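You operate a simulated robot arm through the tools that you are given. There is no shell and no other tool. Be economical: measure what you need, move in short steps, check, and stop when the job is done.

You are at the controls of a simulated two-armed robot. One attempt, no reset.

TASK
Fetch the red adapter and set it on top of the blower two. Turn the white tester dial to 40. Put one of the eraser heads from the top of bench six on the test card. Pick up the wash bottle with one hand, pass it to the other hand and put it in the inside of the good bin. Press the computer button two times. Take the green block from the top of bench two and put it in the inside of the fail dish. Turn the speed dial to 100. Stack the carton labelled "beads" from the top of bench three on top of the carton labelled "wicks". Take the cloth pad marked "2" from the top deck of the trolley and put it on the glass plate three. Any order will do. Set down upright: eraser head, wash bottle.

It is judged by the outcome, as a careful person would: the job done as asked, and still so three seconds after it is handed in. It fails if anything else is knocked over, pushed out of place, dropped, spilled or broken. Flat cloth is picked up by pressing the open fingertips on it (5 to 10 N) and closing them slowly along it; thin cloth reads only 2 to 8 mm in the jaws.

THE ROBOT
Two 7-joint arms with three-finger grippers on one trunk, on a base that drives. Base frame: it is fixed to the floor where the robot stands at the start and does not move with it; the origin is under the middle of the robot, x ahead of it, y to its left, z up; the surface under the hand at the start is at about z = 800. Lengths are in mm, angles in degrees, forces in N, time in s.
The left shoulder is at the start at [70, 165, 988], the right one opposite. With the tool pointing down near the work surface each hand reaches from about 360 to 860 mm from the robot's upright axis, wherever it stands, measured 20 degrees to its own side. Places, roughly: bead carton, salt carton, wick carton [3500, -3250, 750]; blower two [3250, -3000, 750]; cloth pad [7000, -5250, 750]; computer button [4100, -1400, 1200]; eraser head [1500, -1500, 1000]; glass plate three [7250, -5000, 750]; green block (3x3x3 cm) [4600, -1800, 800]; inside of the fail dish (19x18 cm) [4560, 40, 800]; inside of the good bin (18x18 cm) [3360, -2580, 800]; red adapter [500, 0, 750]; speed dial [4500, -400, 900]; test card [4250, -2250, 1250]; wash bottle [3750, -1750, 750]; white tester dial [1700, -1000, 900]. Payload 3.91 kg a hand.
The tool frame of a hand sits at the grasp point between the pads (the TCP): z along the fingers, y along the line on which they close. The tips reach 30 mm beyond it. Largest opening 116 mm; the body of the gripper starts 73 mm behind the TCP.
Orientation is that of the tool frame in the base frame, as [roll, pitch, yaw] about the fixed x, y, z axes, in that order (R = Rz(yaw) Ry(pitch) Rx(roll)). With the fingers straight down and closing along the base's y, the tool's x points along the base's -x, its y along +y and its z along -z.

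THE INTERFACE
- The arms move only by the tool play_rows. It takes "left_commands", "right_commands" or both (then of equal length, played together; a hand with none holds still); each is text: rows parted by semicolons, each of 7 numbers parted by spaces: the shift along the tool's x, y, z in mm, then the turn, a rotation vector about the tool's x, y, z in rad, then the closure, from 0 (fully open) to 1 (shut). In form: x y z rx ry rz hand; .... A call has 1 to 8 rows; each row shifts and turns the commanded pose from where the row before left it, along the tool's axes as they then stand. Rows are played at 5 a second. More than 50 mm and 8.6 degrees between two rows, or a gripper value outside its range, and nothing of the call is played. A pose out of reach is approached as far as the arm can. The call stops where the force on the tool passes 40 N (or 10 N more than at its start, if that is more) or the arm is blocked; 0.2 s more then pass. Each finger travels about 153 mm/s and halts on what it meets, pressing with about 44 N; the grip force reading is that of the motor and also rises with nothing between the fingers. The clock runs only during rows and for 0.2 s after the last one: add rows that do not move to give the fingers time. The reply holds the time, the measured pose of the TCP, the force on the tool along the base axes, the opening and the grip force, in the units named above and with some noise, with the torque about the TCP (base axes, N m) and any sound that the robot's microphone picked up.
- Cameras (640 x 400 px; columns grow to the right, rows downward): "scene" is now at [136.9, -5.4, 1301.2]; the picture's right is [-0.04, -1.00, 0.00], its down [-0.61, 0.03, -0.79] and it looks along [0.79, -0.03, -0.61] (base axes); focal length 272 px, centre (320, 200). "left" rides on the left gripper at [75, 17, -88] in its tool frame; the picture's right is [-0.22, 0.97, 0.00], its down [-0.70, -0.16, -0.70] and it looks along [-0.68, -0.16, 0.71] (tool axes); focal length 247 px, centre (320, 200). "right" rides on the right gripper at [52, 56, -88] in its tool frame; the picture's right is [-0.73, 0.68, 0.00], its down [-0.49, -0.52, -0.70] and it looks along [-0.48, -0.51, 0.71] (tool axes); focal length 247 px, centre (320, 200). There is no depth. A picture from a camera that has moved, and an enlarged one, comes with that camera's place and axes in the base frame and with its lens.
- capture(camera): a new picture of that camera. No time passes.
- lift_body(by): slides the trunk up (or, below 0, down) by that many mm; the arms and the scene camera ride with it, the base frame stays. It gives what a move gives, with no picture.
- drive_base(legs): drives the robot by 1 to 6 legs, each [ahead, left, turn to the left] in mm, mm and degrees, along the robot's own axes; the way and the turn of a leg run together, so that a leg with both is an arc; at most 1500 mm and 180 degrees a leg. The arms and the cameras ride along, it lands a little off, and it stops where it bumps. It gives what a move gives.
- head_to(pan, tilt): turns the head with the scene camera to pan (to the left, within 86 degrees either way) and tilt (down, from -29 to 69), counted from straight ahead of the robot. It gives what a move gives.
- close_up(camera, box): a new picture of the part [left, top, right, bottom] of that camera's present view, enlarged. No time passes.
- sign_off(): hands the job in; it is judged then, once.

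Work in short steps. Places have to be worked out from the pictures, the camera data and where the tool is seen: move nearer, look again, correct. Check each grasp and each placing, and mend what went wrong. You have 483 turns and 238 pictures in all, those below and enlarged ones among them. Open the grippers and draw the arms clear of the work before you hand the job in, unless the task says otherwise; then end with one line.

The tools are called after ">>>" as a command line: name --argument value ..., lists and objects as JSON in quotes. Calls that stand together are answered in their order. play_rows: Moves the arms, as the interface text tells. Its arguments: {"type":"object","properties":{"left_commands":{"type":"string"},"right_commands":{"type":"string"}},"required":[]} The other tools are called the same way: lift_body (by) slides the trunk up or down; drive_base (legs) drives the base; head_to (pan, tilt) turns the head that bears the scene camera; capture (camera) takes a picture; close_up (camera, box) takes an enlarged picture of a part of a camera's view; sign_off () hands the job in.

At the start:

```text
clock: 0.0
left_ee_pos: [643.2, 298.4, 1055.1]
left_tool_rot: [180.0, -0.1, -179.9]
left_ft_force: [-0.1, 0.5, 0.1]
left_ft_torque: [-0.01, -0.03, 0.01]
left_width: 115.9
left_grasp_force: 0.0
right_ee_pos: [685.4, -188.2, 1028.6]
right_tool_rot: [-180.0, 0.0, 180.0]
right_ft_force: [-0.6, 0.3, 0.6]
right_ft_torque: [0.0, 0.02, 0.02]
right_width: 116.2
right_grasp_force: 0.1
trunk travel left (down, up): [-525.0, 315.0]
robot x, y, heading: [-0.5, 1.8, 0.2]
head pan, tilt: [-2.4, 37.5]
```

scene: 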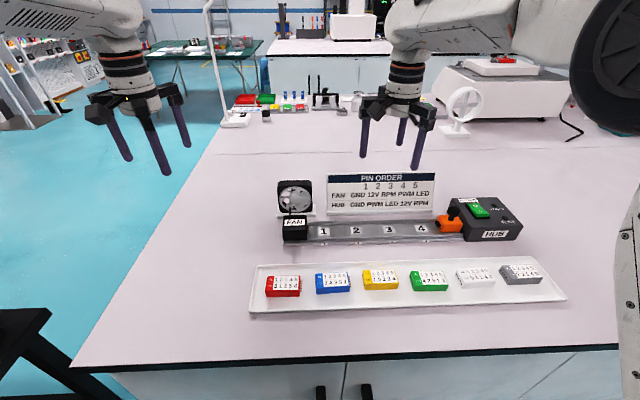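
right: 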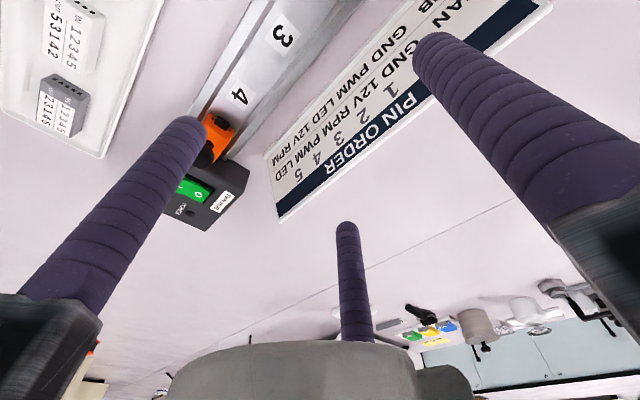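
left: 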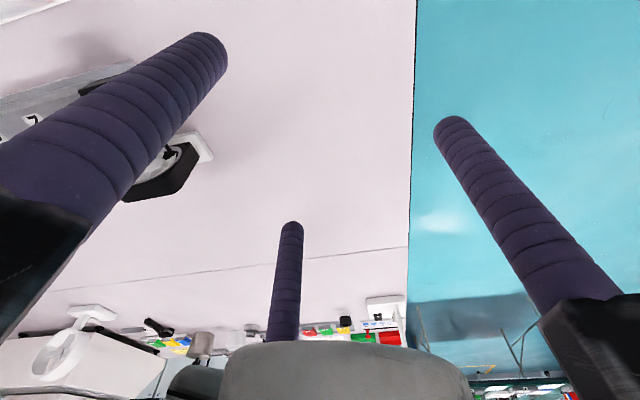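

The red adapter is in the front tray near [478, 62, 815]. I'll enlarge the view of it to see size and height.

>>> close_up --camera "scene" --box '[240, 240, 400, 340]'

>>> close_up --camera "scene" --box '[160, 0, 640, 300]'

```text
4.00 times, centred on (320, 290) of scene
camera zoom: at [136.9, -5.4, 1301.2], right [-0.04, -1.0, 0.0], down [-0.61, 0.03, -0.79], along [0.79, -0.03, -0.61], focal length 1089 px, centre (320, -160)
```

zoom: 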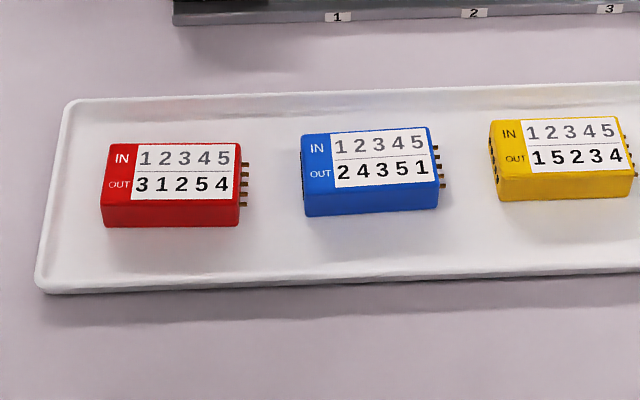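

```text
1.33 times, centred on (400, 150) of scene
camera zoom: at [136.9, -5.4, 1301.2], right [-0.04, -1.0, 0.0], down [-0.61, 0.03, -0.79], along [0.79, -0.03, -0.61], focal length 363 px, centre (213, 267)
```

zoom: 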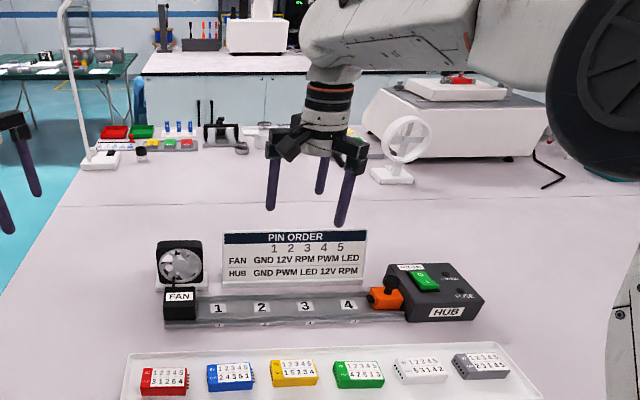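

The adapter is about 67×35×20 mm, long side along y. The grippers look three-fingered, so I'll close the left one partway in the air and look at how the fingers move.

>>> play_rows --left_commands "0 0 0 0 0 0 0.6; 0 0 0 0 0 0 0.6; 0 0 0 0 0 0 0.6"

>>> capture --camera "left"

>>> capture --camera "scene"

```text
clock: 0.8
left_ee_pos: [643.7, 298.5, 1054.6]
left_tool_rot: [180.0, 0.1, 180.0]
left_ft_force: [-0.3, 0.1, -0.9]
left_ft_torque: [0.02, -0.02, -0.01]
left_width: 46.3
left_grasp_force: 0.1
right_ee_pos: [684.8, -189.4, 1029.9]
right_tool_rot: [-180.0, 0.0, 180.0]
right_ft_force: [0.6, 0.7, -0.5]
right_ft_torque: [0.04, -0.01, -0.01]
right_width: 115.9
right_grasp_force: 0.2
trunk travel left (down, up): [-525.0, 315.0]
robot x, y, heading: [0.3, -0.9, -0.3]
head pan, tilt: [-2.4, 37.5]
```

```text
232 pictures are left
camera left: at [569.6, 315.9, 1142.3], right [0.22, 0.97, 0.0], down [0.7, -0.16, 0.7], along [0.68, -0.16, -0.71], focal length 247 px, centre (320, 200)
```

left: 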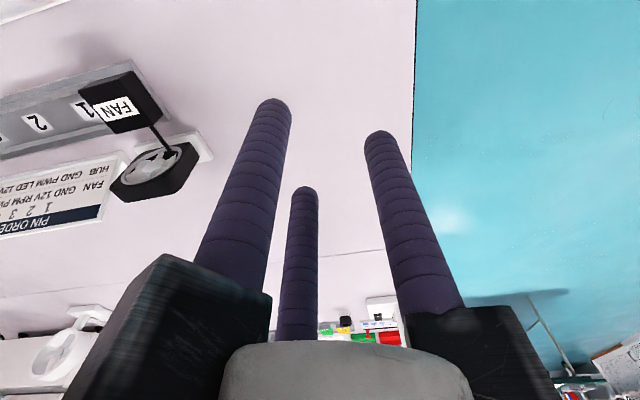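

```text
231 pictures are left
camera scene: at [136.9, -5.5, 1301.2], right [-0.04, -1.0, 0.0], down [-0.61, 0.03, -0.79], along [0.79, -0.03, -0.61], focal length 272 px, centre (320, 200)
```

scene: 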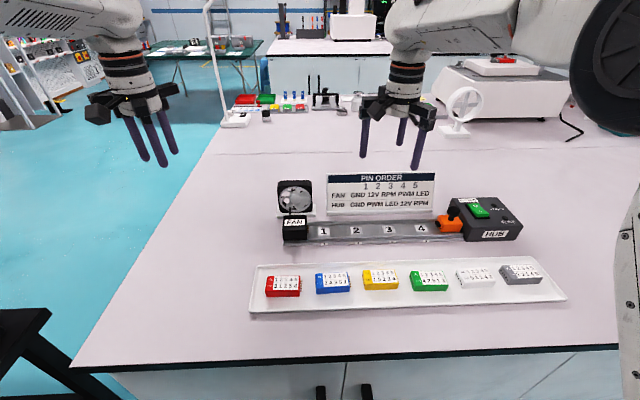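

The hand closes three fingers radially (thumb on +y, two on the −y side). I open the left, turn it 90° about its z and lower it to line up with the adapter.

>>> play_rows --left_commands "0 0 10 0 0 0.1428 0; 0 0 10 0 0 0.1428 0; 0 0 10 0 0 0.1428 0; 0 0 10 0 0 0.1428 0; 0 0 10 0 0 0.1428 0; 0 0 10 0 0 0.1428 0; 0 0 10 0 0 0.1428 0; 0 0 10 0 0 0.1428 0"

>>> play_rows --left_commands "0 0 10 0 0 0.1428 0; 0 0 10 0 0 0.1428 0; 0 0 10 0 0 0.1428 0; -40 -25 0 0 0 0 0; -45 -30 0 0 0 0 0; -45 -35 0 0 0 0 0; -45 -35 0 0 0 0 0; -45 -35 0 0 0 0 0"

>>> capture --camera "left"

>>> capture --camera "scene"

```text
clock: 2.6
left_ee_pos: [644.4, 300.5, 973.6]
left_tool_rot: [-180.0, -0.1, 114.4]
left_ft_force: [-0.5, 0.6, 0.0]
left_ft_torque: [0.03, -0.02, -0.03]
left_width: 115.7
left_grasp_force: 0.0
right_ee_pos: [686.4, -189.6, 1029.0]
right_tool_rot: [179.9, 0.0, -179.9]
right_ft_force: [0.3, 0.4, 0.4]
right_ft_torque: [0.0, -0.01, 0.05]
right_width: 116.2
right_grasp_force: 0.1
trunk travel left (down, up): [-525.0, 315.0]
robot x, y, heading: [-3.4, 1.2, 0.1]
head pan, tilt: [-2.4, 37.5]
```

```text
refused: row 5 steps farther than a row can; nothing moved
```

```text
230 pictures are left
camera left: at [629.4, 374.5, 1062.1], right [0.98, 0.2, 0.0], down [0.14, -0.7, 0.7], along [0.14, -0.69, -0.71], focal length 247 px, centre (320, 200)
```

left: 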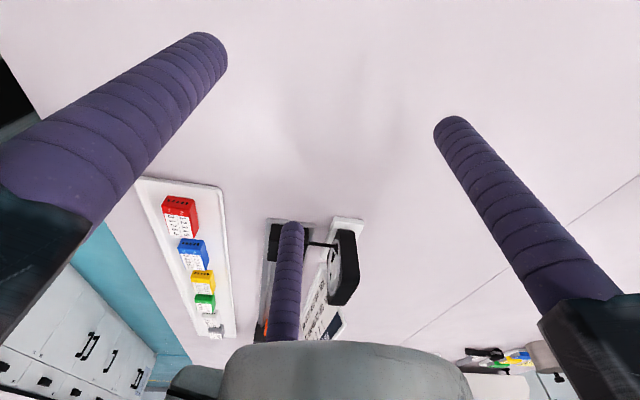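

```text
229 pictures are left
camera scene: at [137.1, -5.2, 1301.2], right [-0.04, -1.0, 0.0], down [-0.61, 0.02, -0.79], along [0.79, -0.03, -0.61], focal length 272 px, centre (320, 200)
```

scene: 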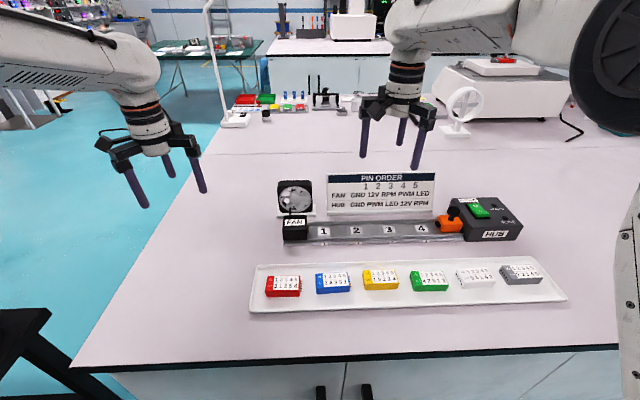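

Row step limit is 50 mm in total length. I finish the turn and move toward above the adapter in smaller steps.

>>> play_rows --left_commands "0 0 0 0 0 0.142 0; 0 0 0 0 0 0.142 0; 0 0 0 0 0 0.142 0; -39 -27 0 0 0 0 0; -39 -27 0 0 0 0 0; -39 -27 0 0 0 0 0; -39 -27 0 0 0 0 0; -39 -27 0 0 0 0 0"

>>> play_rows --left_commands "-38 -27 0 0 0 0 0; 0 0 20 0 0 0 0; 0 0 20 0 0 0 0"

>>> capture --camera "left"

```text
clock: 4.4
left_ee_pos: [508.5, 103.1, 975.3]
left_tool_rot: [179.9, 0.0, 90.2]
left_ft_force: [0.2, -0.6, 0.7]
left_ft_torque: [0.06, -0.01, 0.0]
left_width: 115.9
left_grasp_force: 0.1
right_ee_pos: [684.9, -190.6, 1030.4]
right_tool_rot: [179.9, 0.0, -180.0]
right_ft_force: [0.0, 0.2, 0.3]
right_ft_torque: [0.02, -0.01, 0.02]
right_width: 116.2
right_grasp_force: 0.2
trunk travel left (down, up): [-525.0, 315.0]
robot x, y, heading: [1.1, -2.7, 0.0]
head pan, tilt: [-2.4, 37.5]
```

```text
clock: 5.2
left_ee_pos: [480.2, 66.0, 934.4]
left_tool_rot: [180.0, 0.0, 90.2]
left_ft_force: [0.2, -0.2, 0.3]
left_ft_torque: [0.0, -0.02, 0.0]
left_width: 116.1
left_grasp_force: 0.1
right_ee_pos: [685.2, -189.4, 1027.6]
right_tool_rot: [179.9, -0.1, 180.0]
right_ft_force: [0.3, -0.6, -0.1]
right_ft_torque: [-0.01, -0.01, 0.02]
right_width: 115.8
right_grasp_force: 0.0
trunk travel left (down, up): [-525.0, 315.0]
robot x, y, heading: [0.1, 2.3, -0.2]
head pan, tilt: [-2.4, 37.5]
```

```text
228 pictures are left
camera left: at [499.1, 139.9, 1022.7], right [0.98, -0.22, 0.0], down [-0.16, -0.7, 0.7], along [-0.15, -0.68, -0.71], focal length 247 px, centre (320, 200)
```

left: 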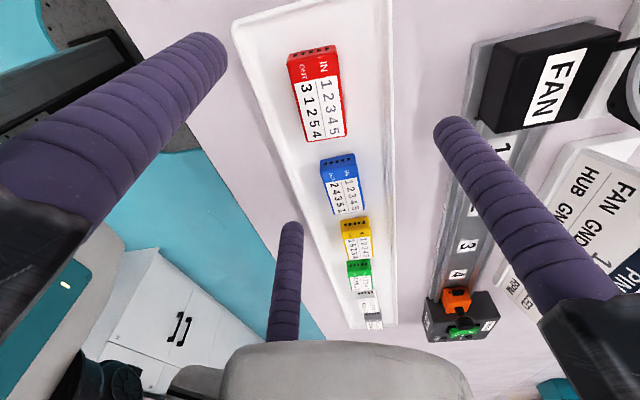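

Adapter top centre computes to about [481, 60]. I shift 6 mm and descend to TCP z≈840.

>>> play_rows --left_commands "-6 0 0 0 0 0 0; 0 0 30 0 0 0 0; 0 0 30 0 0 0 0; 0 0 20 0 0 0 0; 0 0 13 0 0 0 0"

>>> capture --camera "left"

```text
clock: 6.4
left_ee_pos: [481.1, 60.6, 841.3]
left_tool_rot: [179.9, 0.0, 90.1]
left_ft_force: [0.7, -0.9, 1.6]
left_ft_torque: [0.06, 0.01, -0.01]
left_width: 116.2
left_grasp_force: 0.1
right_ee_pos: [683.9, -191.1, 1029.5]
right_tool_rot: [-180.0, 0.0, 180.0]
right_ft_force: [0.8, -0.3, -0.3]
right_ft_torque: [0.01, -0.01, 0.02]
right_width: 116.2
right_grasp_force: 0.1
trunk travel left (down, up): [-525.0, 315.0]
robot x, y, heading: [0.6, 0.3, 0.1]
head pan, tilt: [-2.4, 37.5]
```

```text
227 pictures are left
camera left: at [498.9, 134.4, 929.5], right [0.97, -0.22, 0.0], down [-0.16, -0.7, 0.7], along [-0.15, -0.68, -0.71], focal length 247 px, centre (320, 200)
```

left: 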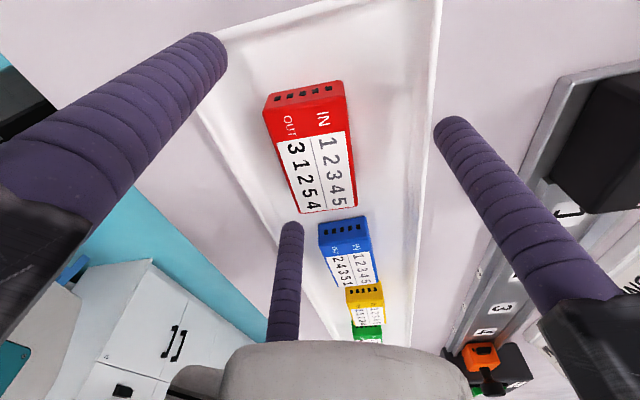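

The adapter sits centred between the fingers. I lower 3 mm and close gradually.

>>> play_rows --left_commands "4 0 3 0 0 0 0; 0 0 0 0 0 0 0.3; 0 0 0 0 0 0 0.5; 0 0 0 0 0 0 0.65; 0 0 0 0 0 0 0.8; 0 0 0 0 0 0 0.9; 0 0 0 0 0 0 0.9"

>>> capture --camera "left"

```text
clock: 8.0
left_ee_pos: [482.6, 64.2, 838.8]
left_tool_rot: [-179.9, 0.0, 90.1]
left_ft_force: [0.4, -0.5, 0.1]
left_ft_torque: [0.0, 0.0, 0.0]
left_width: 46.5
left_grasp_force: 44.0
right_ee_pos: [683.8, -189.5, 1029.2]
right_tool_rot: [-179.9, 0.1, 179.9]
right_ft_force: [0.4, 0.4, -0.6]
right_ft_torque: [0.0, 0.0, 0.01]
right_width: 115.7
right_grasp_force: 0.1
trunk travel left (down, up): [-525.0, 315.0]
robot x, y, heading: [0.9, -1.0, 0.4]
head pan, tilt: [-2.4, 37.5]
```

```text
226 pictures are left
camera left: at [499.5, 138.2, 926.3], right [0.98, -0.22, 0.0], down [-0.16, -0.7, 0.7], along [-0.15, -0.68, -0.71], focal length 247 px, centre (320, 200)
```

left: 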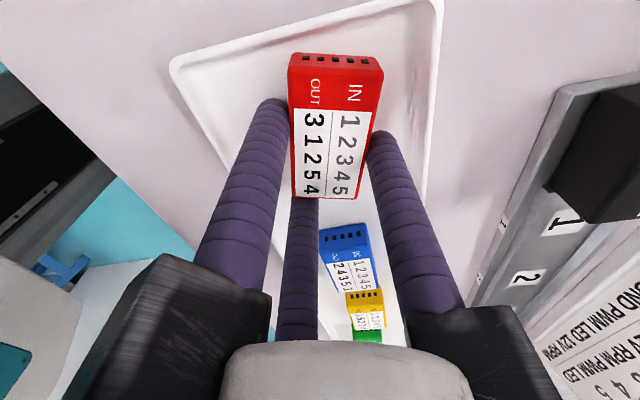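

Firm grip (three-point geometry confirmed). Lift and check.

>>> play_rows --left_commands "0 0 -20 0 0 0 0.9; 0 0 -40 0 0 0 0.9; 0 0 -40 0 0 0 0.9; 0 0 -40 0 0 0 0.9; 0 0 -40 0 0 0 0.9; 0 0 -40 0 0 0 0.9"

>>> head_to --pan -50 --tilt 15

>>> capture --camera "scene"

>>> capture --camera "left"

```text
clock: 9.4
left_ee_pos: [482.0, 63.8, 1057.3]
left_tool_rot: [-179.9, 0.0, 90.1]
left_ft_force: [-0.2, 0.4, 0.3]
left_ft_torque: [0.03, -0.01, -0.01]
left_width: 46.4
left_grasp_force: 44.2
right_ee_pos: [684.1, -189.5, 1029.1]
right_tool_rot: [-180.0, 0.0, 180.0]
right_ft_force: [0.6, -0.3, 0.0]
right_ft_torque: [0.0, -0.04, 0.0]
right_width: 116.2
right_grasp_force: 0.1
trunk travel left (down, up): [-525.0, 315.0]
robot x, y, heading: [1.0, 0.4, -0.0]
head pan, tilt: [-2.4, 37.5]
```

```text
clock: 10.6
left_ee_pos: [481.7, 63.4, 1056.7]
left_tool_rot: [-180.0, 0.1, 90.1]
left_ft_force: [0.0, -0.2, -1.8]
left_ft_torque: [-0.02, -0.02, -0.02]
left_width: 46.2
left_grasp_force: 43.9
right_ee_pos: [685.5, -189.0, 1030.2]
right_tool_rot: [179.9, 0.0, -180.0]
right_ft_force: [0.9, -0.6, -0.4]
right_ft_torque: [-0.02, 0.0, -0.03]
right_width: 116.0
right_grasp_force: 0.0
trunk travel left (down, up): [-525.0, 315.0]
robot x, y, heading: [-1.8, 0.6, -0.0]
head pan, tilt: [-50.0, 15.0]
```

```text
225 pictures are left
camera scene: at [110.5, -73.4, 1336.9], right [-0.77, -0.64, 0.0], down [-0.17, 0.2, -0.97], along [0.62, -0.74, -0.26], focal length 272 px, centre (320, 200)
```

scene: 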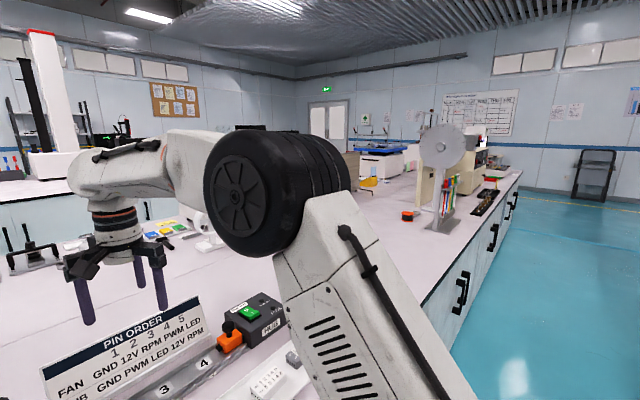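

```text
224 pictures are left
camera left: at [499.5, 137.3, 1144.3], right [0.98, -0.22, 0.0], down [-0.16, -0.7, 0.7], along [-0.15, -0.68, -0.71], focal length 247 px, centre (320, 200)
```

left: 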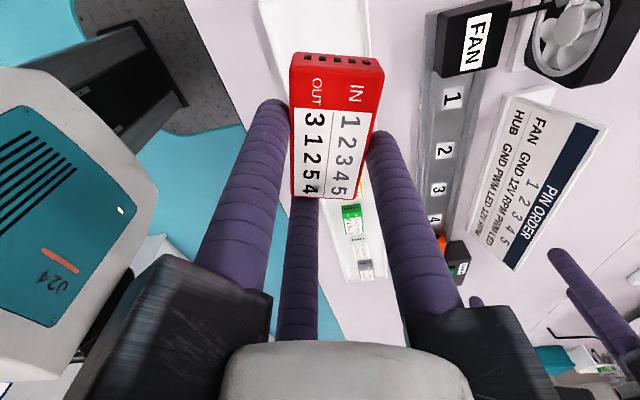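

Adapter held. Now I survey the room to build a map before driving.

>>> head_to --pan -12 --tilt 12

>>> capture --camera "scene"

>>> head_to --pan 60 --tilt 12

>>> capture --camera "scene"

>>> head_to --pan -86 --tilt 15

>>> capture --camera "scene"

```text
clock: 11.6
left_ee_pos: [483.5, 62.4, 1055.2]
left_tool_rot: [-179.9, -0.1, 90.0]
left_ft_force: [1.0, 0.3, -1.3]
left_ft_torque: [0.03, -0.01, 0.01]
left_width: 46.2
left_grasp_force: 43.9
right_ee_pos: [685.0, -190.4, 1029.4]
right_tool_rot: [179.9, 0.0, 180.0]
right_ft_force: [-0.2, 0.9, -0.3]
right_ft_torque: [-0.01, 0.02, 0.01]
right_width: 116.0
right_grasp_force: 0.0
trunk travel left (down, up): [-525.0, 315.0]
robot x, y, heading: [2.4, -0.2, 0.0]
head pan, tilt: [-12.0, 12.0]
```

```text
223 pictures are left
camera scene: at [141.5, -21.4, 1341.9], right [-0.21, -0.98, 0.0], down [-0.2, 0.04, -0.98], along [0.96, -0.2, -0.21], focal length 272 px, centre (320, 200)
```

scene: 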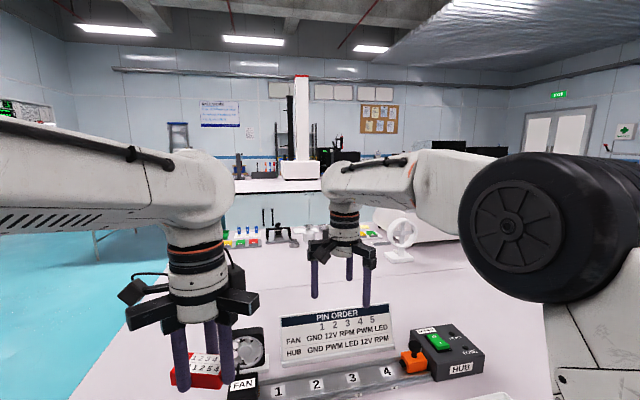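

```text
clock: 13.0
left_ee_pos: [481.5, 62.4, 1055.7]
left_tool_rot: [180.0, 0.0, 90.1]
left_ft_force: [-1.1, -0.1, -0.4]
left_ft_torque: [-0.02, 0.04, 0.01]
left_width: 45.8
left_grasp_force: 44.2
right_ee_pos: [684.9, -190.1, 1029.1]
right_tool_rot: [180.0, 0.1, 179.9]
right_ft_force: [-0.2, 0.4, 0.6]
right_ft_torque: [0.02, 0.01, 0.0]
right_width: 116.1
right_grasp_force: 0.0
trunk travel left (down, up): [-525.0, 315.0]
robot x, y, heading: [0.5, -0.4, -0.0]
head pan, tilt: [60.0, 12.0]
```

```text
222 pictures are left
camera scene: at [97.0, 78.8, 1341.9], right [0.87, -0.5, 0.0], down [-0.1, -0.18, -0.98], along [0.49, 0.85, -0.21], focal length 272 px, centre (320, 200)
```

scene: 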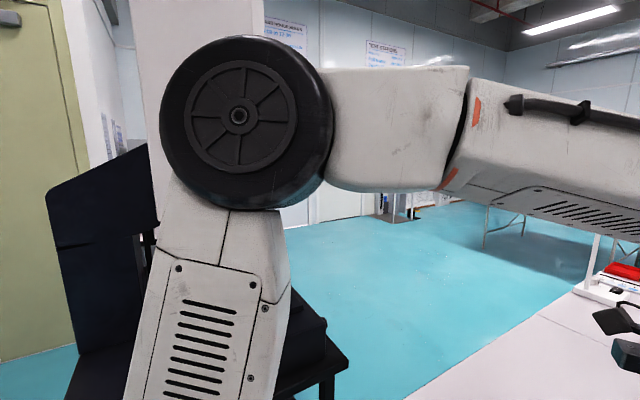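

```text
clock: 15.3
left_ee_pos: [483.3, 63.2, 1056.9]
left_tool_rot: [-180.0, 0.0, 90.1]
left_ft_force: [-0.8, 1.4, 0.5]
left_ft_torque: [0.0, 0.03, 0.0]
left_width: 45.7
left_grasp_force: 44.5
right_ee_pos: [685.1, -190.1, 1028.0]
right_tool_rot: [-180.0, 0.0, -180.0]
right_ft_force: [-0.4, 0.3, 0.6]
right_ft_torque: [0.03, -0.02, -0.01]
right_width: 115.9
right_grasp_force: 0.1
trunk travel left (down, up): [-525.0, 315.0]
robot x, y, heading: [-0.1, 1.3, 0.0]
head pan, tilt: [-85.9, 15.0]
```

```text
221 pictures are left
camera scene: at [57.0, -95.1, 1337.0], right [-1.0, -0.07, 0.0], down [-0.02, 0.26, -0.97], along [0.07, -0.96, -0.26], focal length 272 px, centre (320, 200)
```

scene: 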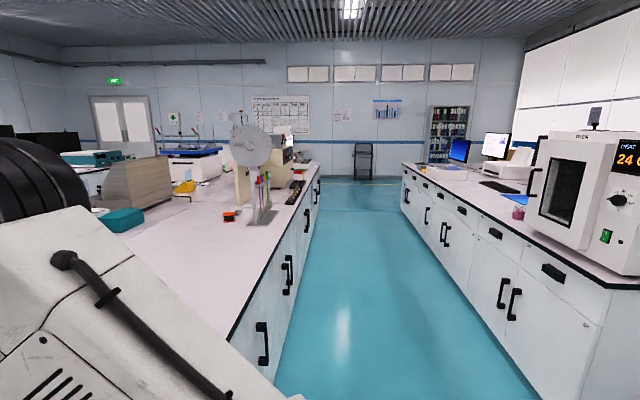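

The island bench runs x≈345 to ~1700; most targets are on a second island beyond x≈3300. I back off, then turn left to see whether the way around the left end is clear.

>>> drive_base --legs '[[-250, 0, 0], [0, 0, 60]]'

>>> head_to --pan 0 --tilt 25

>>> capture --camera "scene"

```text
clock: 19.8
left_ee_pos: [-63.5, 449.9, 1057.6]
left_tool_rot: [-179.9, 0.0, 150.0]
left_ft_force: [1.1, 0.5, -0.2]
left_ft_torque: [0.01, 0.01, 0.0]
left_width: 45.2
left_grasp_force: 44.1
right_ee_pos: [255.0, 499.0, 1029.9]
right_tool_rot: [-180.0, 0.0, -120.0]
right_ft_force: [0.0, 0.4, -0.9]
right_ft_torque: [-0.01, 0.02, 0.0]
right_width: 115.8
right_grasp_force: 0.1
trunk travel left (down, up): [-525.0, 315.0]
robot x, y, heading: [-248.5, 1.9, 59.9]
head pan, tilt: [-85.9, 15.0]
```

```text
clock: 21.4
left_ee_pos: [-64.7, 449.6, 1056.7]
left_tool_rot: [-180.0, 0.0, 150.1]
left_ft_force: [0.1, 0.0, -0.4]
left_ft_torque: [0.0, 0.0, 0.02]
left_width: 45.2
left_grasp_force: 44.0
right_ee_pos: [256.7, 497.1, 1027.8]
right_tool_rot: [-180.0, 0.1, -120.1]
right_ft_force: [-0.4, -0.3, 0.6]
right_ft_torque: [-0.03, -0.05, 0.01]
right_width: 115.9
right_grasp_force: 0.0
trunk travel left (down, up): [-525.0, 315.0]
robot x, y, heading: [-252.6, -1.3, 60.1]
head pan, tilt: [0.0, 25.0]
```

```text
220 pictures are left
camera scene: at [-179.7, 121.5, 1320.8], right [0.87, -0.5, 0.0], down [-0.21, -0.37, -0.91], along [0.45, 0.78, -0.42], focal length 272 px, centre (320, 200)
```

scene: 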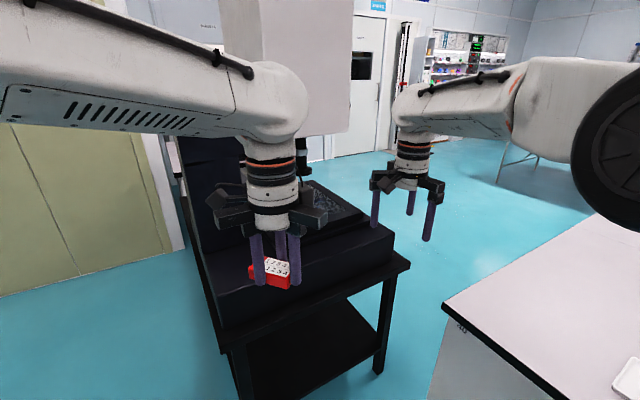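

A black cart blocks the left route, so I'll go the other way: face −y and drive down the aisle around the island's right end.

>>> drive_base --legs '[[0, 0, -150], [1300, 0, 0]]'

>>> head_to --pan 15 --tilt 15

>>> capture --camera "scene"

```text
clock: 34.2
left_ee_pos: [-167.8, -1778.4, 1056.5]
left_tool_rot: [179.9, 0.0, 0.8]
left_ft_force: [-0.5, -0.1, -0.3]
left_ft_torque: [0.03, 0.0, -0.03]
left_width: 44.8
left_grasp_force: 44.1
right_ee_pos: [-417.4, -1984.0, 1028.3]
right_tool_rot: [180.0, 0.0, 90.8]
right_ft_force: [0.5, -0.4, -0.2]
right_ft_torque: [0.0, 0.04, 0.02]
right_width: 116.3
right_grasp_force: 0.0
trunk travel left (down, up): [-525.0, 315.0]
robot x, y, heading: [-241.0, -1295.4, -89.2]
head pan, tilt: [0.0, 25.0]
```

```text
clock: 34.9
left_ee_pos: [-167.8, -1777.0, 1057.2]
left_tool_rot: [-180.0, 0.0, 1.0]
left_ft_force: [0.2, 1.0, -0.5]
left_ft_torque: [0.03, 0.02, -0.01]
left_width: 44.8
left_grasp_force: 44.1
right_ee_pos: [-419.0, -1983.3, 1028.9]
right_tool_rot: [180.0, 0.0, 90.8]
right_ft_force: [-0.5, -0.4, 0.7]
right_ft_torque: [0.02, 0.0, -0.03]
right_width: 116.1
right_grasp_force: 0.1
trunk travel left (down, up): [-525.0, 315.0]
robot x, y, heading: [-235.9, -1296.6, -89.1]
head pan, tilt: [15.0, 15.0]
```

```text
219 pictures are left
camera scene: at [-211.4, -1438.5, 1337.0], right [-0.96, -0.27, 0.0], down [-0.07, 0.25, -0.97], along [0.26, -0.93, -0.26], focal length 272 px, centre (320, 200)
```

scene: 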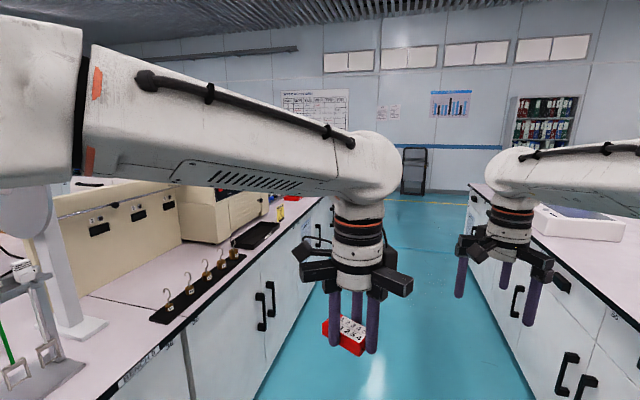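

Clear ahead. I continue down the aisle.

>>> drive_base --legs '[[1500, 0, -0.9]]'

>>> head_to --pan 40 --tilt 20

>>> capture --camera "scene"

```text
clock: 42.4
left_ee_pos: [-163.3, -3276.3, 1056.3]
left_tool_rot: [-180.0, 0.1, 0.2]
left_ft_force: [1.1, -0.3, 0.2]
left_ft_torque: [-0.02, 0.02, 0.01]
left_width: 44.1
left_grasp_force: 43.9
right_ee_pos: [-417.1, -3478.5, 1029.0]
right_tool_rot: [-180.0, 0.1, 89.9]
right_ft_force: [-0.2, -0.2, -0.2]
right_ft_torque: [0.0, 0.01, -0.05]
right_width: 116.1
right_grasp_force: 0.2
trunk travel left (down, up): [-525.0, 315.0]
robot x, y, heading: [-229.1, -2794.1, -90.0]
head pan, tilt: [15.0, 15.0]
```

```text
clock: 43.2
left_ee_pos: [-163.9, -3275.7, 1056.4]
left_tool_rot: [180.0, 0.0, 0.1]
left_ft_force: [-0.3, -0.6, -1.2]
left_ft_torque: [0.0, 0.01, -0.01]
left_width: 44.8
left_grasp_force: 44.0
right_ee_pos: [-417.6, -3478.3, 1027.8]
right_tool_rot: [180.0, 0.0, 90.0]
right_ft_force: [-0.5, 0.2, -0.3]
right_ft_torque: [0.0, 0.01, 0.01]
right_width: 116.1
right_grasp_force: 0.0
trunk travel left (down, up): [-525.0, 315.0]
robot x, y, heading: [-230.3, -2793.8, -90.1]
head pan, tilt: [40.0, 20.0]
```

```text
218 pictures are left
camera scene: at [-167.2, -2917.1, 1328.9], right [-0.77, -0.64, 0.0], down [-0.22, 0.26, -0.94], along [0.6, -0.72, -0.34], focal length 272 px, centre (320, 200)
```

scene: 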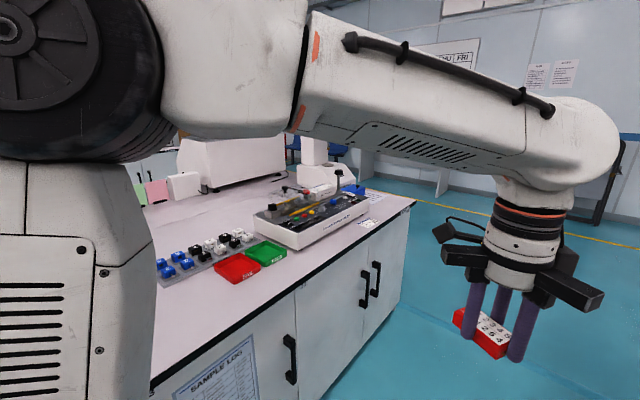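

Island end is about y≈−4250. I drive past it and turn left to look along +x.

>>> drive_base --legs '[[1500, 0, 0], [400, 0, 0]]'

>>> head_to --pan 70 --tilt 15

>>> capture --camera "scene"

```text
clock: 52.7
left_ee_pos: [-172.9, -5169.2, 1056.5]
left_tool_rot: [180.0, 0.0, -0.4]
left_ft_force: [-0.5, 0.5, -0.1]
left_ft_torque: [0.01, 0.02, 0.03]
left_width: 44.4
left_grasp_force: 44.2
right_ee_pos: [-428.8, -5370.6, 1029.7]
right_tool_rot: [-180.0, 0.0, 89.5]
right_ft_force: [-0.7, -0.4, -0.1]
right_ft_torque: [-0.01, 0.02, 0.0]
right_width: 116.0
right_grasp_force: 0.0
trunk travel left (down, up): [-525.0, 315.0]
robot x, y, heading: [-231.5, -4687.9, -90.6]
head pan, tilt: [40.0, 20.0]
```

```text
clock: 53.7
left_ee_pos: [-173.0, -5167.7, 1057.3]
left_tool_rot: [180.0, 0.0, -0.4]
left_ft_force: [-0.5, -0.1, -0.3]
left_ft_torque: [0.04, 0.04, 0.0]
left_width: 44.7
left_grasp_force: 44.5
right_ee_pos: [-428.2, -5369.7, 1029.5]
right_tool_rot: [-179.9, 0.1, 89.5]
right_ft_force: [0.7, 0.3, -0.4]
right_ft_torque: [-0.01, 0.03, 0.06]
right_width: 116.2
right_grasp_force: 0.1
trunk travel left (down, up): [-525.0, 315.0]
robot x, y, heading: [-227.9, -4684.9, -90.4]
head pan, tilt: [70.0, 15.0]
```

```text
217 pictures are left
camera scene: at [-145.2, -4771.6, 1337.0], right [-0.35, -0.94, 0.0], down [-0.24, 0.09, -0.97], along [0.9, -0.34, -0.26], focal length 272 px, centre (320, 200)
```

scene: 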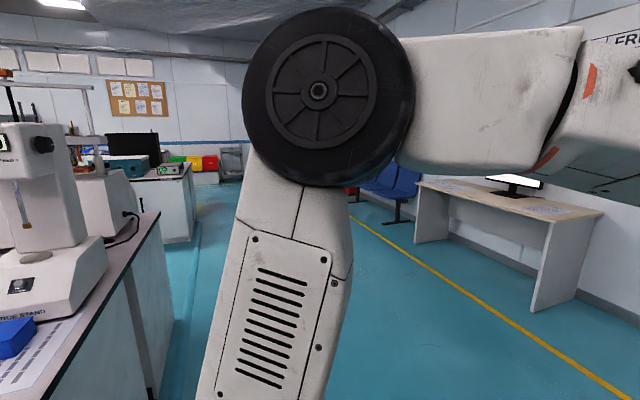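

I move 350 mm more away from the island end, then turn to face +x.

>>> drive_base --legs '[[350, 0, 0], [0, 0, 90.5], [1200, 0, 0]]'

>>> head_to --pan 15 --tilt 12

>>> capture --camera "scene"

```text
clock: 65.6
left_ee_pos: [1455.4, -4961.7, 1057.0]
left_tool_rot: [-180.0, 0.0, 90.6]
left_ft_force: [0.6, -0.4, -0.2]
left_ft_torque: [-0.04, 0.03, 0.0]
left_width: 44.6
left_grasp_force: 43.8
right_ee_pos: [1659.6, -5213.8, 1028.7]
right_tool_rot: [180.0, 0.0, -179.6]
right_ft_force: [-0.5, 0.0, 0.4]
right_ft_torque: [0.03, 0.0, -0.01]
right_width: 116.0
right_grasp_force: 0.1
trunk travel left (down, up): [-525.0, 315.0]
robot x, y, heading: [972.4, -5026.3, 0.2]
head pan, tilt: [70.0, 15.0]
```

```text
clock: 66.8
left_ee_pos: [1455.1, -4961.4, 1056.4]
left_tool_rot: [180.0, 0.0, 90.6]
left_ft_force: [-0.3, 0.9, -0.4]
left_ft_torque: [-0.02, -0.01, 0.0]
left_width: 44.6
left_grasp_force: 43.9
right_ee_pos: [1658.8, -5212.6, 1028.4]
right_tool_rot: [180.0, 0.0, -179.6]
right_ft_force: [0.4, 0.2, -0.1]
right_ft_torque: [-0.02, -0.03, 0.02]
right_width: 115.9
right_grasp_force: 0.1
trunk travel left (down, up): [-525.0, 315.0]
robot x, y, heading: [974.0, -5030.5, 0.4]
head pan, tilt: [15.0, 12.0]
```

```text
216 pictures are left
camera scene: at [1113.6, -5004.2, 1341.9], right [0.27, -0.96, 0.0], down [-0.2, -0.06, -0.98], along [0.94, 0.26, -0.21], focal length 272 px, centre (320, 200)
```

scene: 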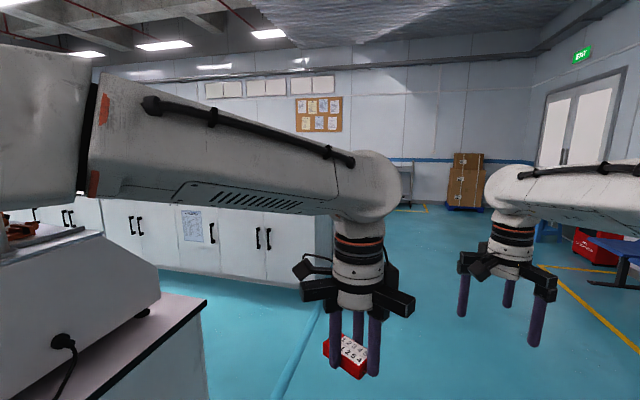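

Aisle 2 lies between x≈1733 and the second island's face near x≈3200. I drive to x≈2300 and look at the island.

>>> drive_base --legs '[[1300, 0, 0]]'

>>> head_to --pan 32 --tilt 15

>>> capture --camera "scene"

```text
clock: 73.4
left_ee_pos: [2755.2, -4945.2, 1058.0]
left_tool_rot: [180.0, 0.0, 90.9]
left_ft_force: [0.7, -0.1, -0.4]
left_ft_torque: [-0.02, 0.02, 0.02]
left_width: 44.2
left_grasp_force: 43.5
right_ee_pos: [2962.4, -5194.9, 1027.8]
right_tool_rot: [-180.0, 0.0, -179.2]
right_ft_force: [-0.1, -0.6, -0.9]
right_ft_torque: [0.01, 0.02, -0.02]
right_width: 116.0
right_grasp_force: 0.0
trunk travel left (down, up): [-525.0, 315.0]
robot x, y, heading: [2273.3, -5015.3, 1.1]
head pan, tilt: [15.0, 12.0]
```

```text
clock: 74.2
left_ee_pos: [2754.9, -4945.3, 1057.5]
left_tool_rot: [180.0, 0.0, 91.0]
left_ft_force: [-0.2, -0.2, -0.4]
left_ft_torque: [-0.01, 0.0, 0.03]
left_width: 44.5
left_grasp_force: 44.2
right_ee_pos: [2962.3, -5195.1, 1028.4]
right_tool_rot: [-180.0, 0.0, -179.2]
right_ft_force: [-0.2, 0.3, -1.2]
right_ft_torque: [-0.03, 0.03, -0.02]
right_width: 116.2
right_grasp_force: 0.1
trunk travel left (down, up): [-525.0, 315.0]
robot x, y, heading: [2277.7, -5017.1, 0.4]
head pan, tilt: [32.0, 15.0]
```

```text
215 pictures are left
camera scene: at [2402.6, -4965.2, 1337.0], right [0.54, -0.84, 0.0], down [-0.22, -0.14, -0.97], along [0.81, 0.52, -0.26], focal length 272 px, centre (320, 200)
```

scene: 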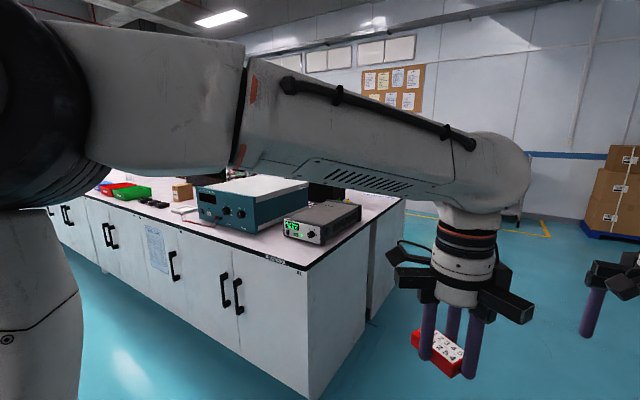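

Island 2's face is at x≈3240. I strafe left up the aisle, keeping heading 0 with hands short of the island.

>>> drive_base --legs '[[0, 1500, 0], [0, 300, 0]]'

>>> head_to --pan 0 --tilt 18

>>> capture --camera "scene"

```text
clock: 83.3
left_ee_pos: [2724.8, -3139.7, 1056.4]
left_tool_rot: [-179.9, 0.0, 91.4]
left_ft_force: [-0.3, -0.3, -0.1]
left_ft_torque: [-0.05, 0.02, 0.0]
left_width: 44.3
left_grasp_force: 43.9
right_ee_pos: [2931.6, -3388.2, 1027.6]
right_tool_rot: [-179.9, -0.1, -178.9]
right_ft_force: [-0.7, -0.6, -1.1]
right_ft_torque: [0.01, -0.01, 0.01]
right_width: 116.4
right_grasp_force: 0.0
trunk travel left (down, up): [-525.0, 315.0]
robot x, y, heading: [2242.1, -3212.0, 1.3]
head pan, tilt: [32.0, 15.0]
```

```text
clock: 84.2
left_ee_pos: [2725.8, -3138.7, 1056.9]
left_tool_rot: [180.0, 0.1, 91.2]
left_ft_force: [0.4, 0.3, -0.6]
left_ft_torque: [0.0, 0.03, -0.01]
left_width: 44.4
left_grasp_force: 43.7
right_ee_pos: [2933.1, -3388.3, 1028.5]
right_tool_rot: [179.9, 0.0, -178.9]
right_ft_force: [0.3, -0.5, 1.0]
right_ft_torque: [-0.01, -0.02, -0.04]
right_width: 116.0
right_grasp_force: 0.0
trunk travel left (down, up): [-525.0, 315.0]
robot x, y, heading: [2242.3, -3212.7, 1.3]
head pan, tilt: [0.0, 18.0]
```

```text
214 pictures are left
camera scene: at [2387.6, -3210.9, 1332.1], right [0.02, -1.0, 0.0], down [-0.31, -0.01, -0.95], along [0.95, 0.02, -0.31], focal length 272 px, centre (320, 200)
```

scene: 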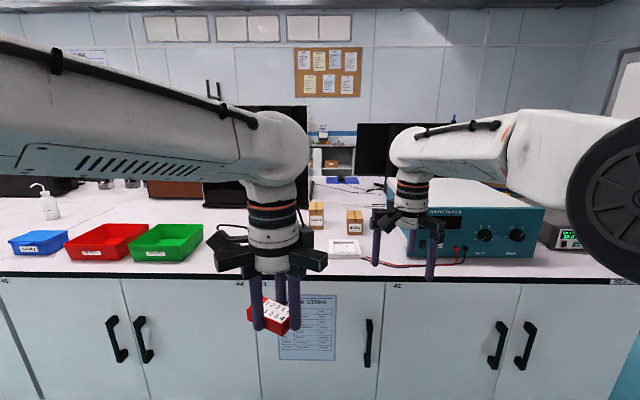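

I see bins, cartons, wash bottle. I'll enlarge the cartons/bins and lift the left hand sideways view later.

>>> close_up --camera "scene" --box '[300, 140, 460, 280]'

>>> close_up --camera "scene" --box '[0, 160, 220, 280]'

```text
2.86 times, centred on (380, 210) of scene
camera zoom: at [2387.6, -3210.9, 1332.1], right [0.02, -1.0, 0.0], down [-0.31, -0.01, -0.95], along [0.95, 0.02, -0.31], focal length 778 px, centre (149, 171)
```

zoom: 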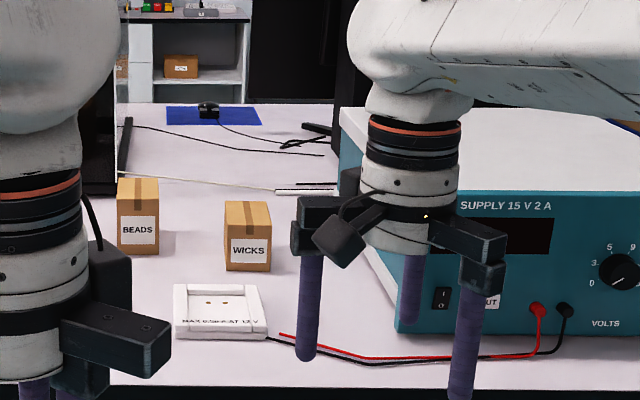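

```text
2.91 times, centred on (110, 220) of scene
camera zoom: at [2387.6, -3210.9, 1332.1], right [0.02, -1.0, 0.0], down [-0.31, -0.01, -0.95], along [0.95, 0.02, -0.31], focal length 792 px, centre (931, 142)
```

zoom: 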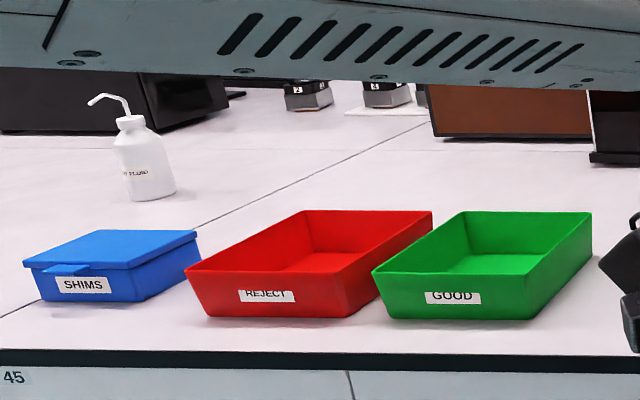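

Blower two must be hidden behind my left hand. I strafe left ~350 and look with the head panned right.

>>> drive_base --legs '[[0, 400, -1.2]]'

>>> head_to --pan -8 --tilt 25

>>> capture --camera "scene"

```text
clock: 86.7
left_ee_pos: [2722.0, -2747.4, 1058.3]
left_tool_rot: [-180.0, 0.1, 90.1]
left_ft_force: [-1.3, 0.2, -0.3]
left_ft_torque: [0.01, 0.0, 0.0]
left_width: 44.5
left_grasp_force: 43.9
right_ee_pos: [2926.0, -3001.5, 1028.4]
right_tool_rot: [180.0, 0.1, 180.0]
right_ft_force: [0.8, 0.0, -0.5]
right_ft_torque: [-0.01, -0.03, -0.01]
right_width: 116.1
right_grasp_force: 0.0
trunk travel left (down, up): [-525.0, 315.0]
robot x, y, heading: [2238.7, -2809.0, -0.2]
head pan, tilt: [0.0, 18.0]
```

```text
clock: 87.4
left_ee_pos: [2722.9, -2748.9, 1057.8]
left_tool_rot: [180.0, 0.1, 90.0]
left_ft_force: [-0.2, 0.4, 0.2]
left_ft_torque: [0.01, 0.0, 0.02]
left_width: 44.7
left_grasp_force: 44.1
right_ee_pos: [2925.6, -3001.5, 1028.9]
right_tool_rot: [180.0, 0.0, 179.8]
right_ft_force: [-0.7, 0.3, 0.2]
right_ft_torque: [-0.02, 0.0, -0.02]
right_width: 116.1
right_grasp_force: 0.1
trunk travel left (down, up): [-525.0, 315.0]
robot x, y, heading: [2240.5, -2812.5, -0.1]
head pan, tilt: [-8.0, 25.0]
```

```text
211 pictures are left
camera scene: at [2381.6, -2825.2, 1320.8], right [-0.14, -0.99, 0.0], down [-0.42, 0.06, -0.91], along [0.9, -0.13, -0.42], focal length 272 px, centre (320, 200)
```

scene: 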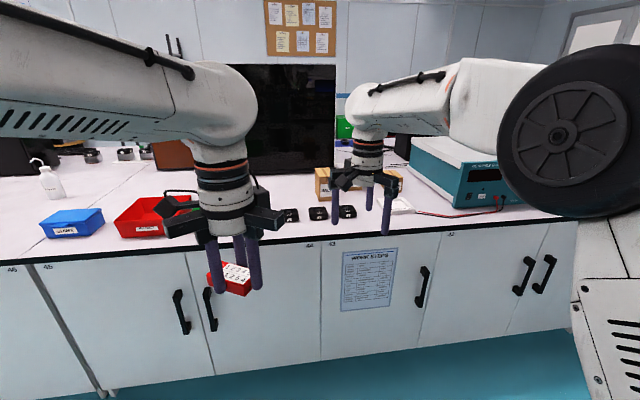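

Three black boxes at (290–348, 213) look like the blowers; zooming.

>>> close_up --camera "scene" --box '[260, 160, 430, 250]'

```text
3.76 times, centred on (345, 205) of scene
camera zoom: at [2381.6, -2825.2, 1320.8], right [-0.14, -0.99, 0.0], down [-0.42, 0.06, -0.91], along [0.9, -0.13, -0.42], focal length 1025 px, centre (226, 181)
```

zoom: 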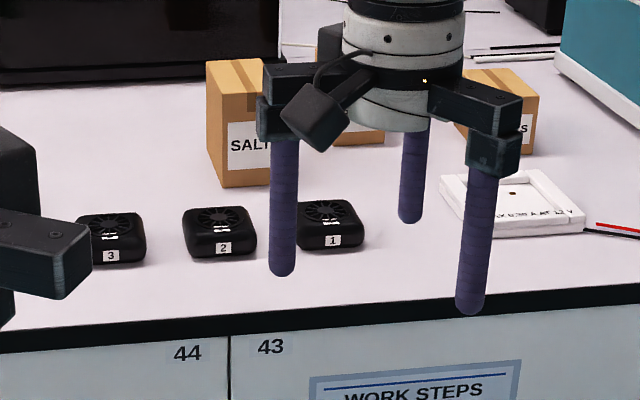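

Blower 2 is near [3312, −2953], top ≈830. I retract and raise the right hand a bit, then drive in front of it.

>>> play_rows --right_commands "30 0 -30 0 0 0 0; 40 0 -30 0 0 0 0; 40 0 -30 0 0 0 0; 40 0 -10 0 0 0 0; 40 0 0 0 0 0 0"

>>> drive_base --legs '[[0, -250, 0], [440, 0, 0]]'

>>> head_to --pan 0 --tilt 40

>>> capture --camera "scene"

```text
clock: 88.6
left_ee_pos: [2721.9, -2748.0, 1058.4]
left_tool_rot: [179.8, 0.0, 90.1]
left_ft_force: [-0.8, 0.4, 0.0]
left_ft_torque: [-0.02, -0.02, 0.0]
left_width: 44.3
left_grasp_force: 44.0
right_ee_pos: [2733.6, -3001.8, 1131.0]
right_tool_rot: [-179.9, 0.1, 179.8]
right_ft_force: [-0.7, -1.0, -0.2]
right_ft_torque: [0.11, -0.07, -0.01]
right_width: 115.9
right_grasp_force: 0.1
trunk travel left (down, up): [-525.0, 315.0]
robot x, y, heading: [2239.7, -2811.7, -0.2]
head pan, tilt: [-8.0, 25.0]
```

```text
clock: 92.7
left_ee_pos: [3160.6, -2998.8, 1057.0]
left_tool_rot: [-180.0, 0.0, 89.9]
left_ft_force: [-0.4, -0.3, -0.8]
left_ft_torque: [-0.04, 0.04, 0.01]
left_width: 44.6
left_grasp_force: 44.0
right_ee_pos: [3173.5, -3252.4, 1129.3]
right_tool_rot: [179.9, 0.1, 179.8]
right_ft_force: [0.4, -0.1, 0.6]
right_ft_torque: [0.02, 0.01, -0.01]
right_width: 116.0
right_grasp_force: 0.1
trunk travel left (down, up): [-525.0, 315.0]
robot x, y, heading: [2673.0, -3057.4, -0.1]
head pan, tilt: [-8.0, 25.0]
```

```text
clock: 93.5
left_ee_pos: [3159.1, -2999.1, 1057.2]
left_tool_rot: [179.9, 0.0, 90.0]
left_ft_force: [0.5, 0.3, -1.0]
left_ft_torque: [-0.01, 0.0, 0.0]
left_width: 44.6
left_grasp_force: 44.0
right_ee_pos: [3171.5, -3253.1, 1130.5]
right_tool_rot: [-180.0, -0.1, 179.8]
right_ft_force: [0.0, -0.2, 0.2]
right_ft_torque: [0.0, 0.01, 0.0]
right_width: 116.0
right_grasp_force: 0.1
trunk travel left (down, up): [-525.0, 315.0]
robot x, y, heading: [2679.2, -3060.9, -0.3]
head pan, tilt: [0.0, 40.0]
```

```text
209 pictures are left
camera scene: at [2812.8, -3063.1, 1297.5], right [0.0, -1.0, 0.0], down [-0.64, 0.0, -0.77], along [0.77, 0.0, -0.64], focal length 272 px, centre (320, 200)
```

scene: 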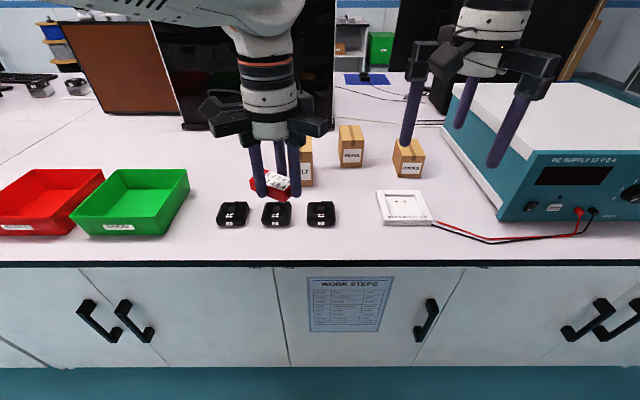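

Take a left-wrist picture to see the adapter's pose in the grip before placing.

>>> capture --camera "left"

>>> close_up --camera "scene" --box '[200, 130, 360, 240]'

```text
208 pictures are left
camera left: at [3177.0, -2924.8, 1145.0], right [0.97, -0.22, 0.0], down [-0.16, -0.7, 0.7], along [-0.16, -0.68, -0.71], focal length 247 px, centre (320, 200)
```

left: 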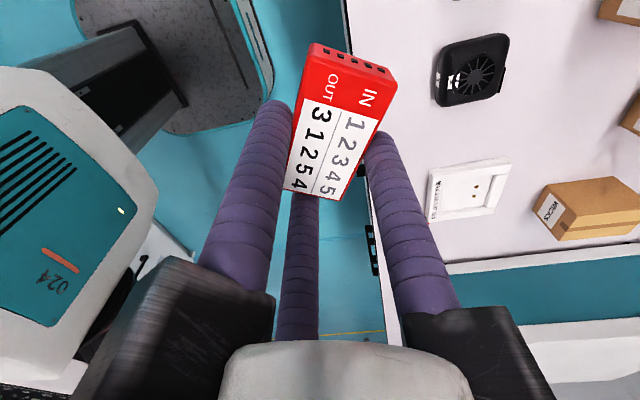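

```text
3.64 times, centred on (280, 185) of scene
camera zoom: at [2812.8, -3063.1, 1297.5], right [0.0, -1.0, 0.0], down [-0.64, 0.0, -0.77], along [0.77, 0.0, -0.64], focal length 990 px, centre (466, 254)
```

zoom: 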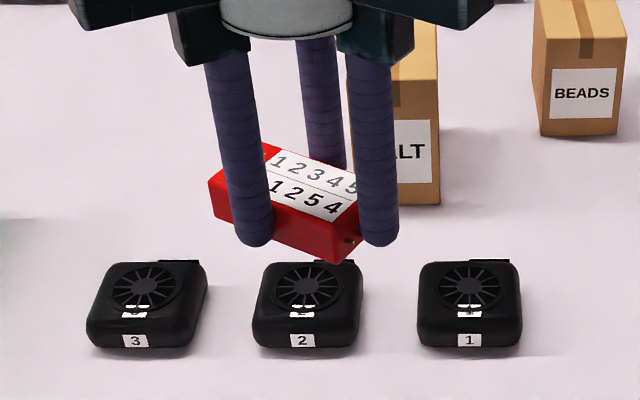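

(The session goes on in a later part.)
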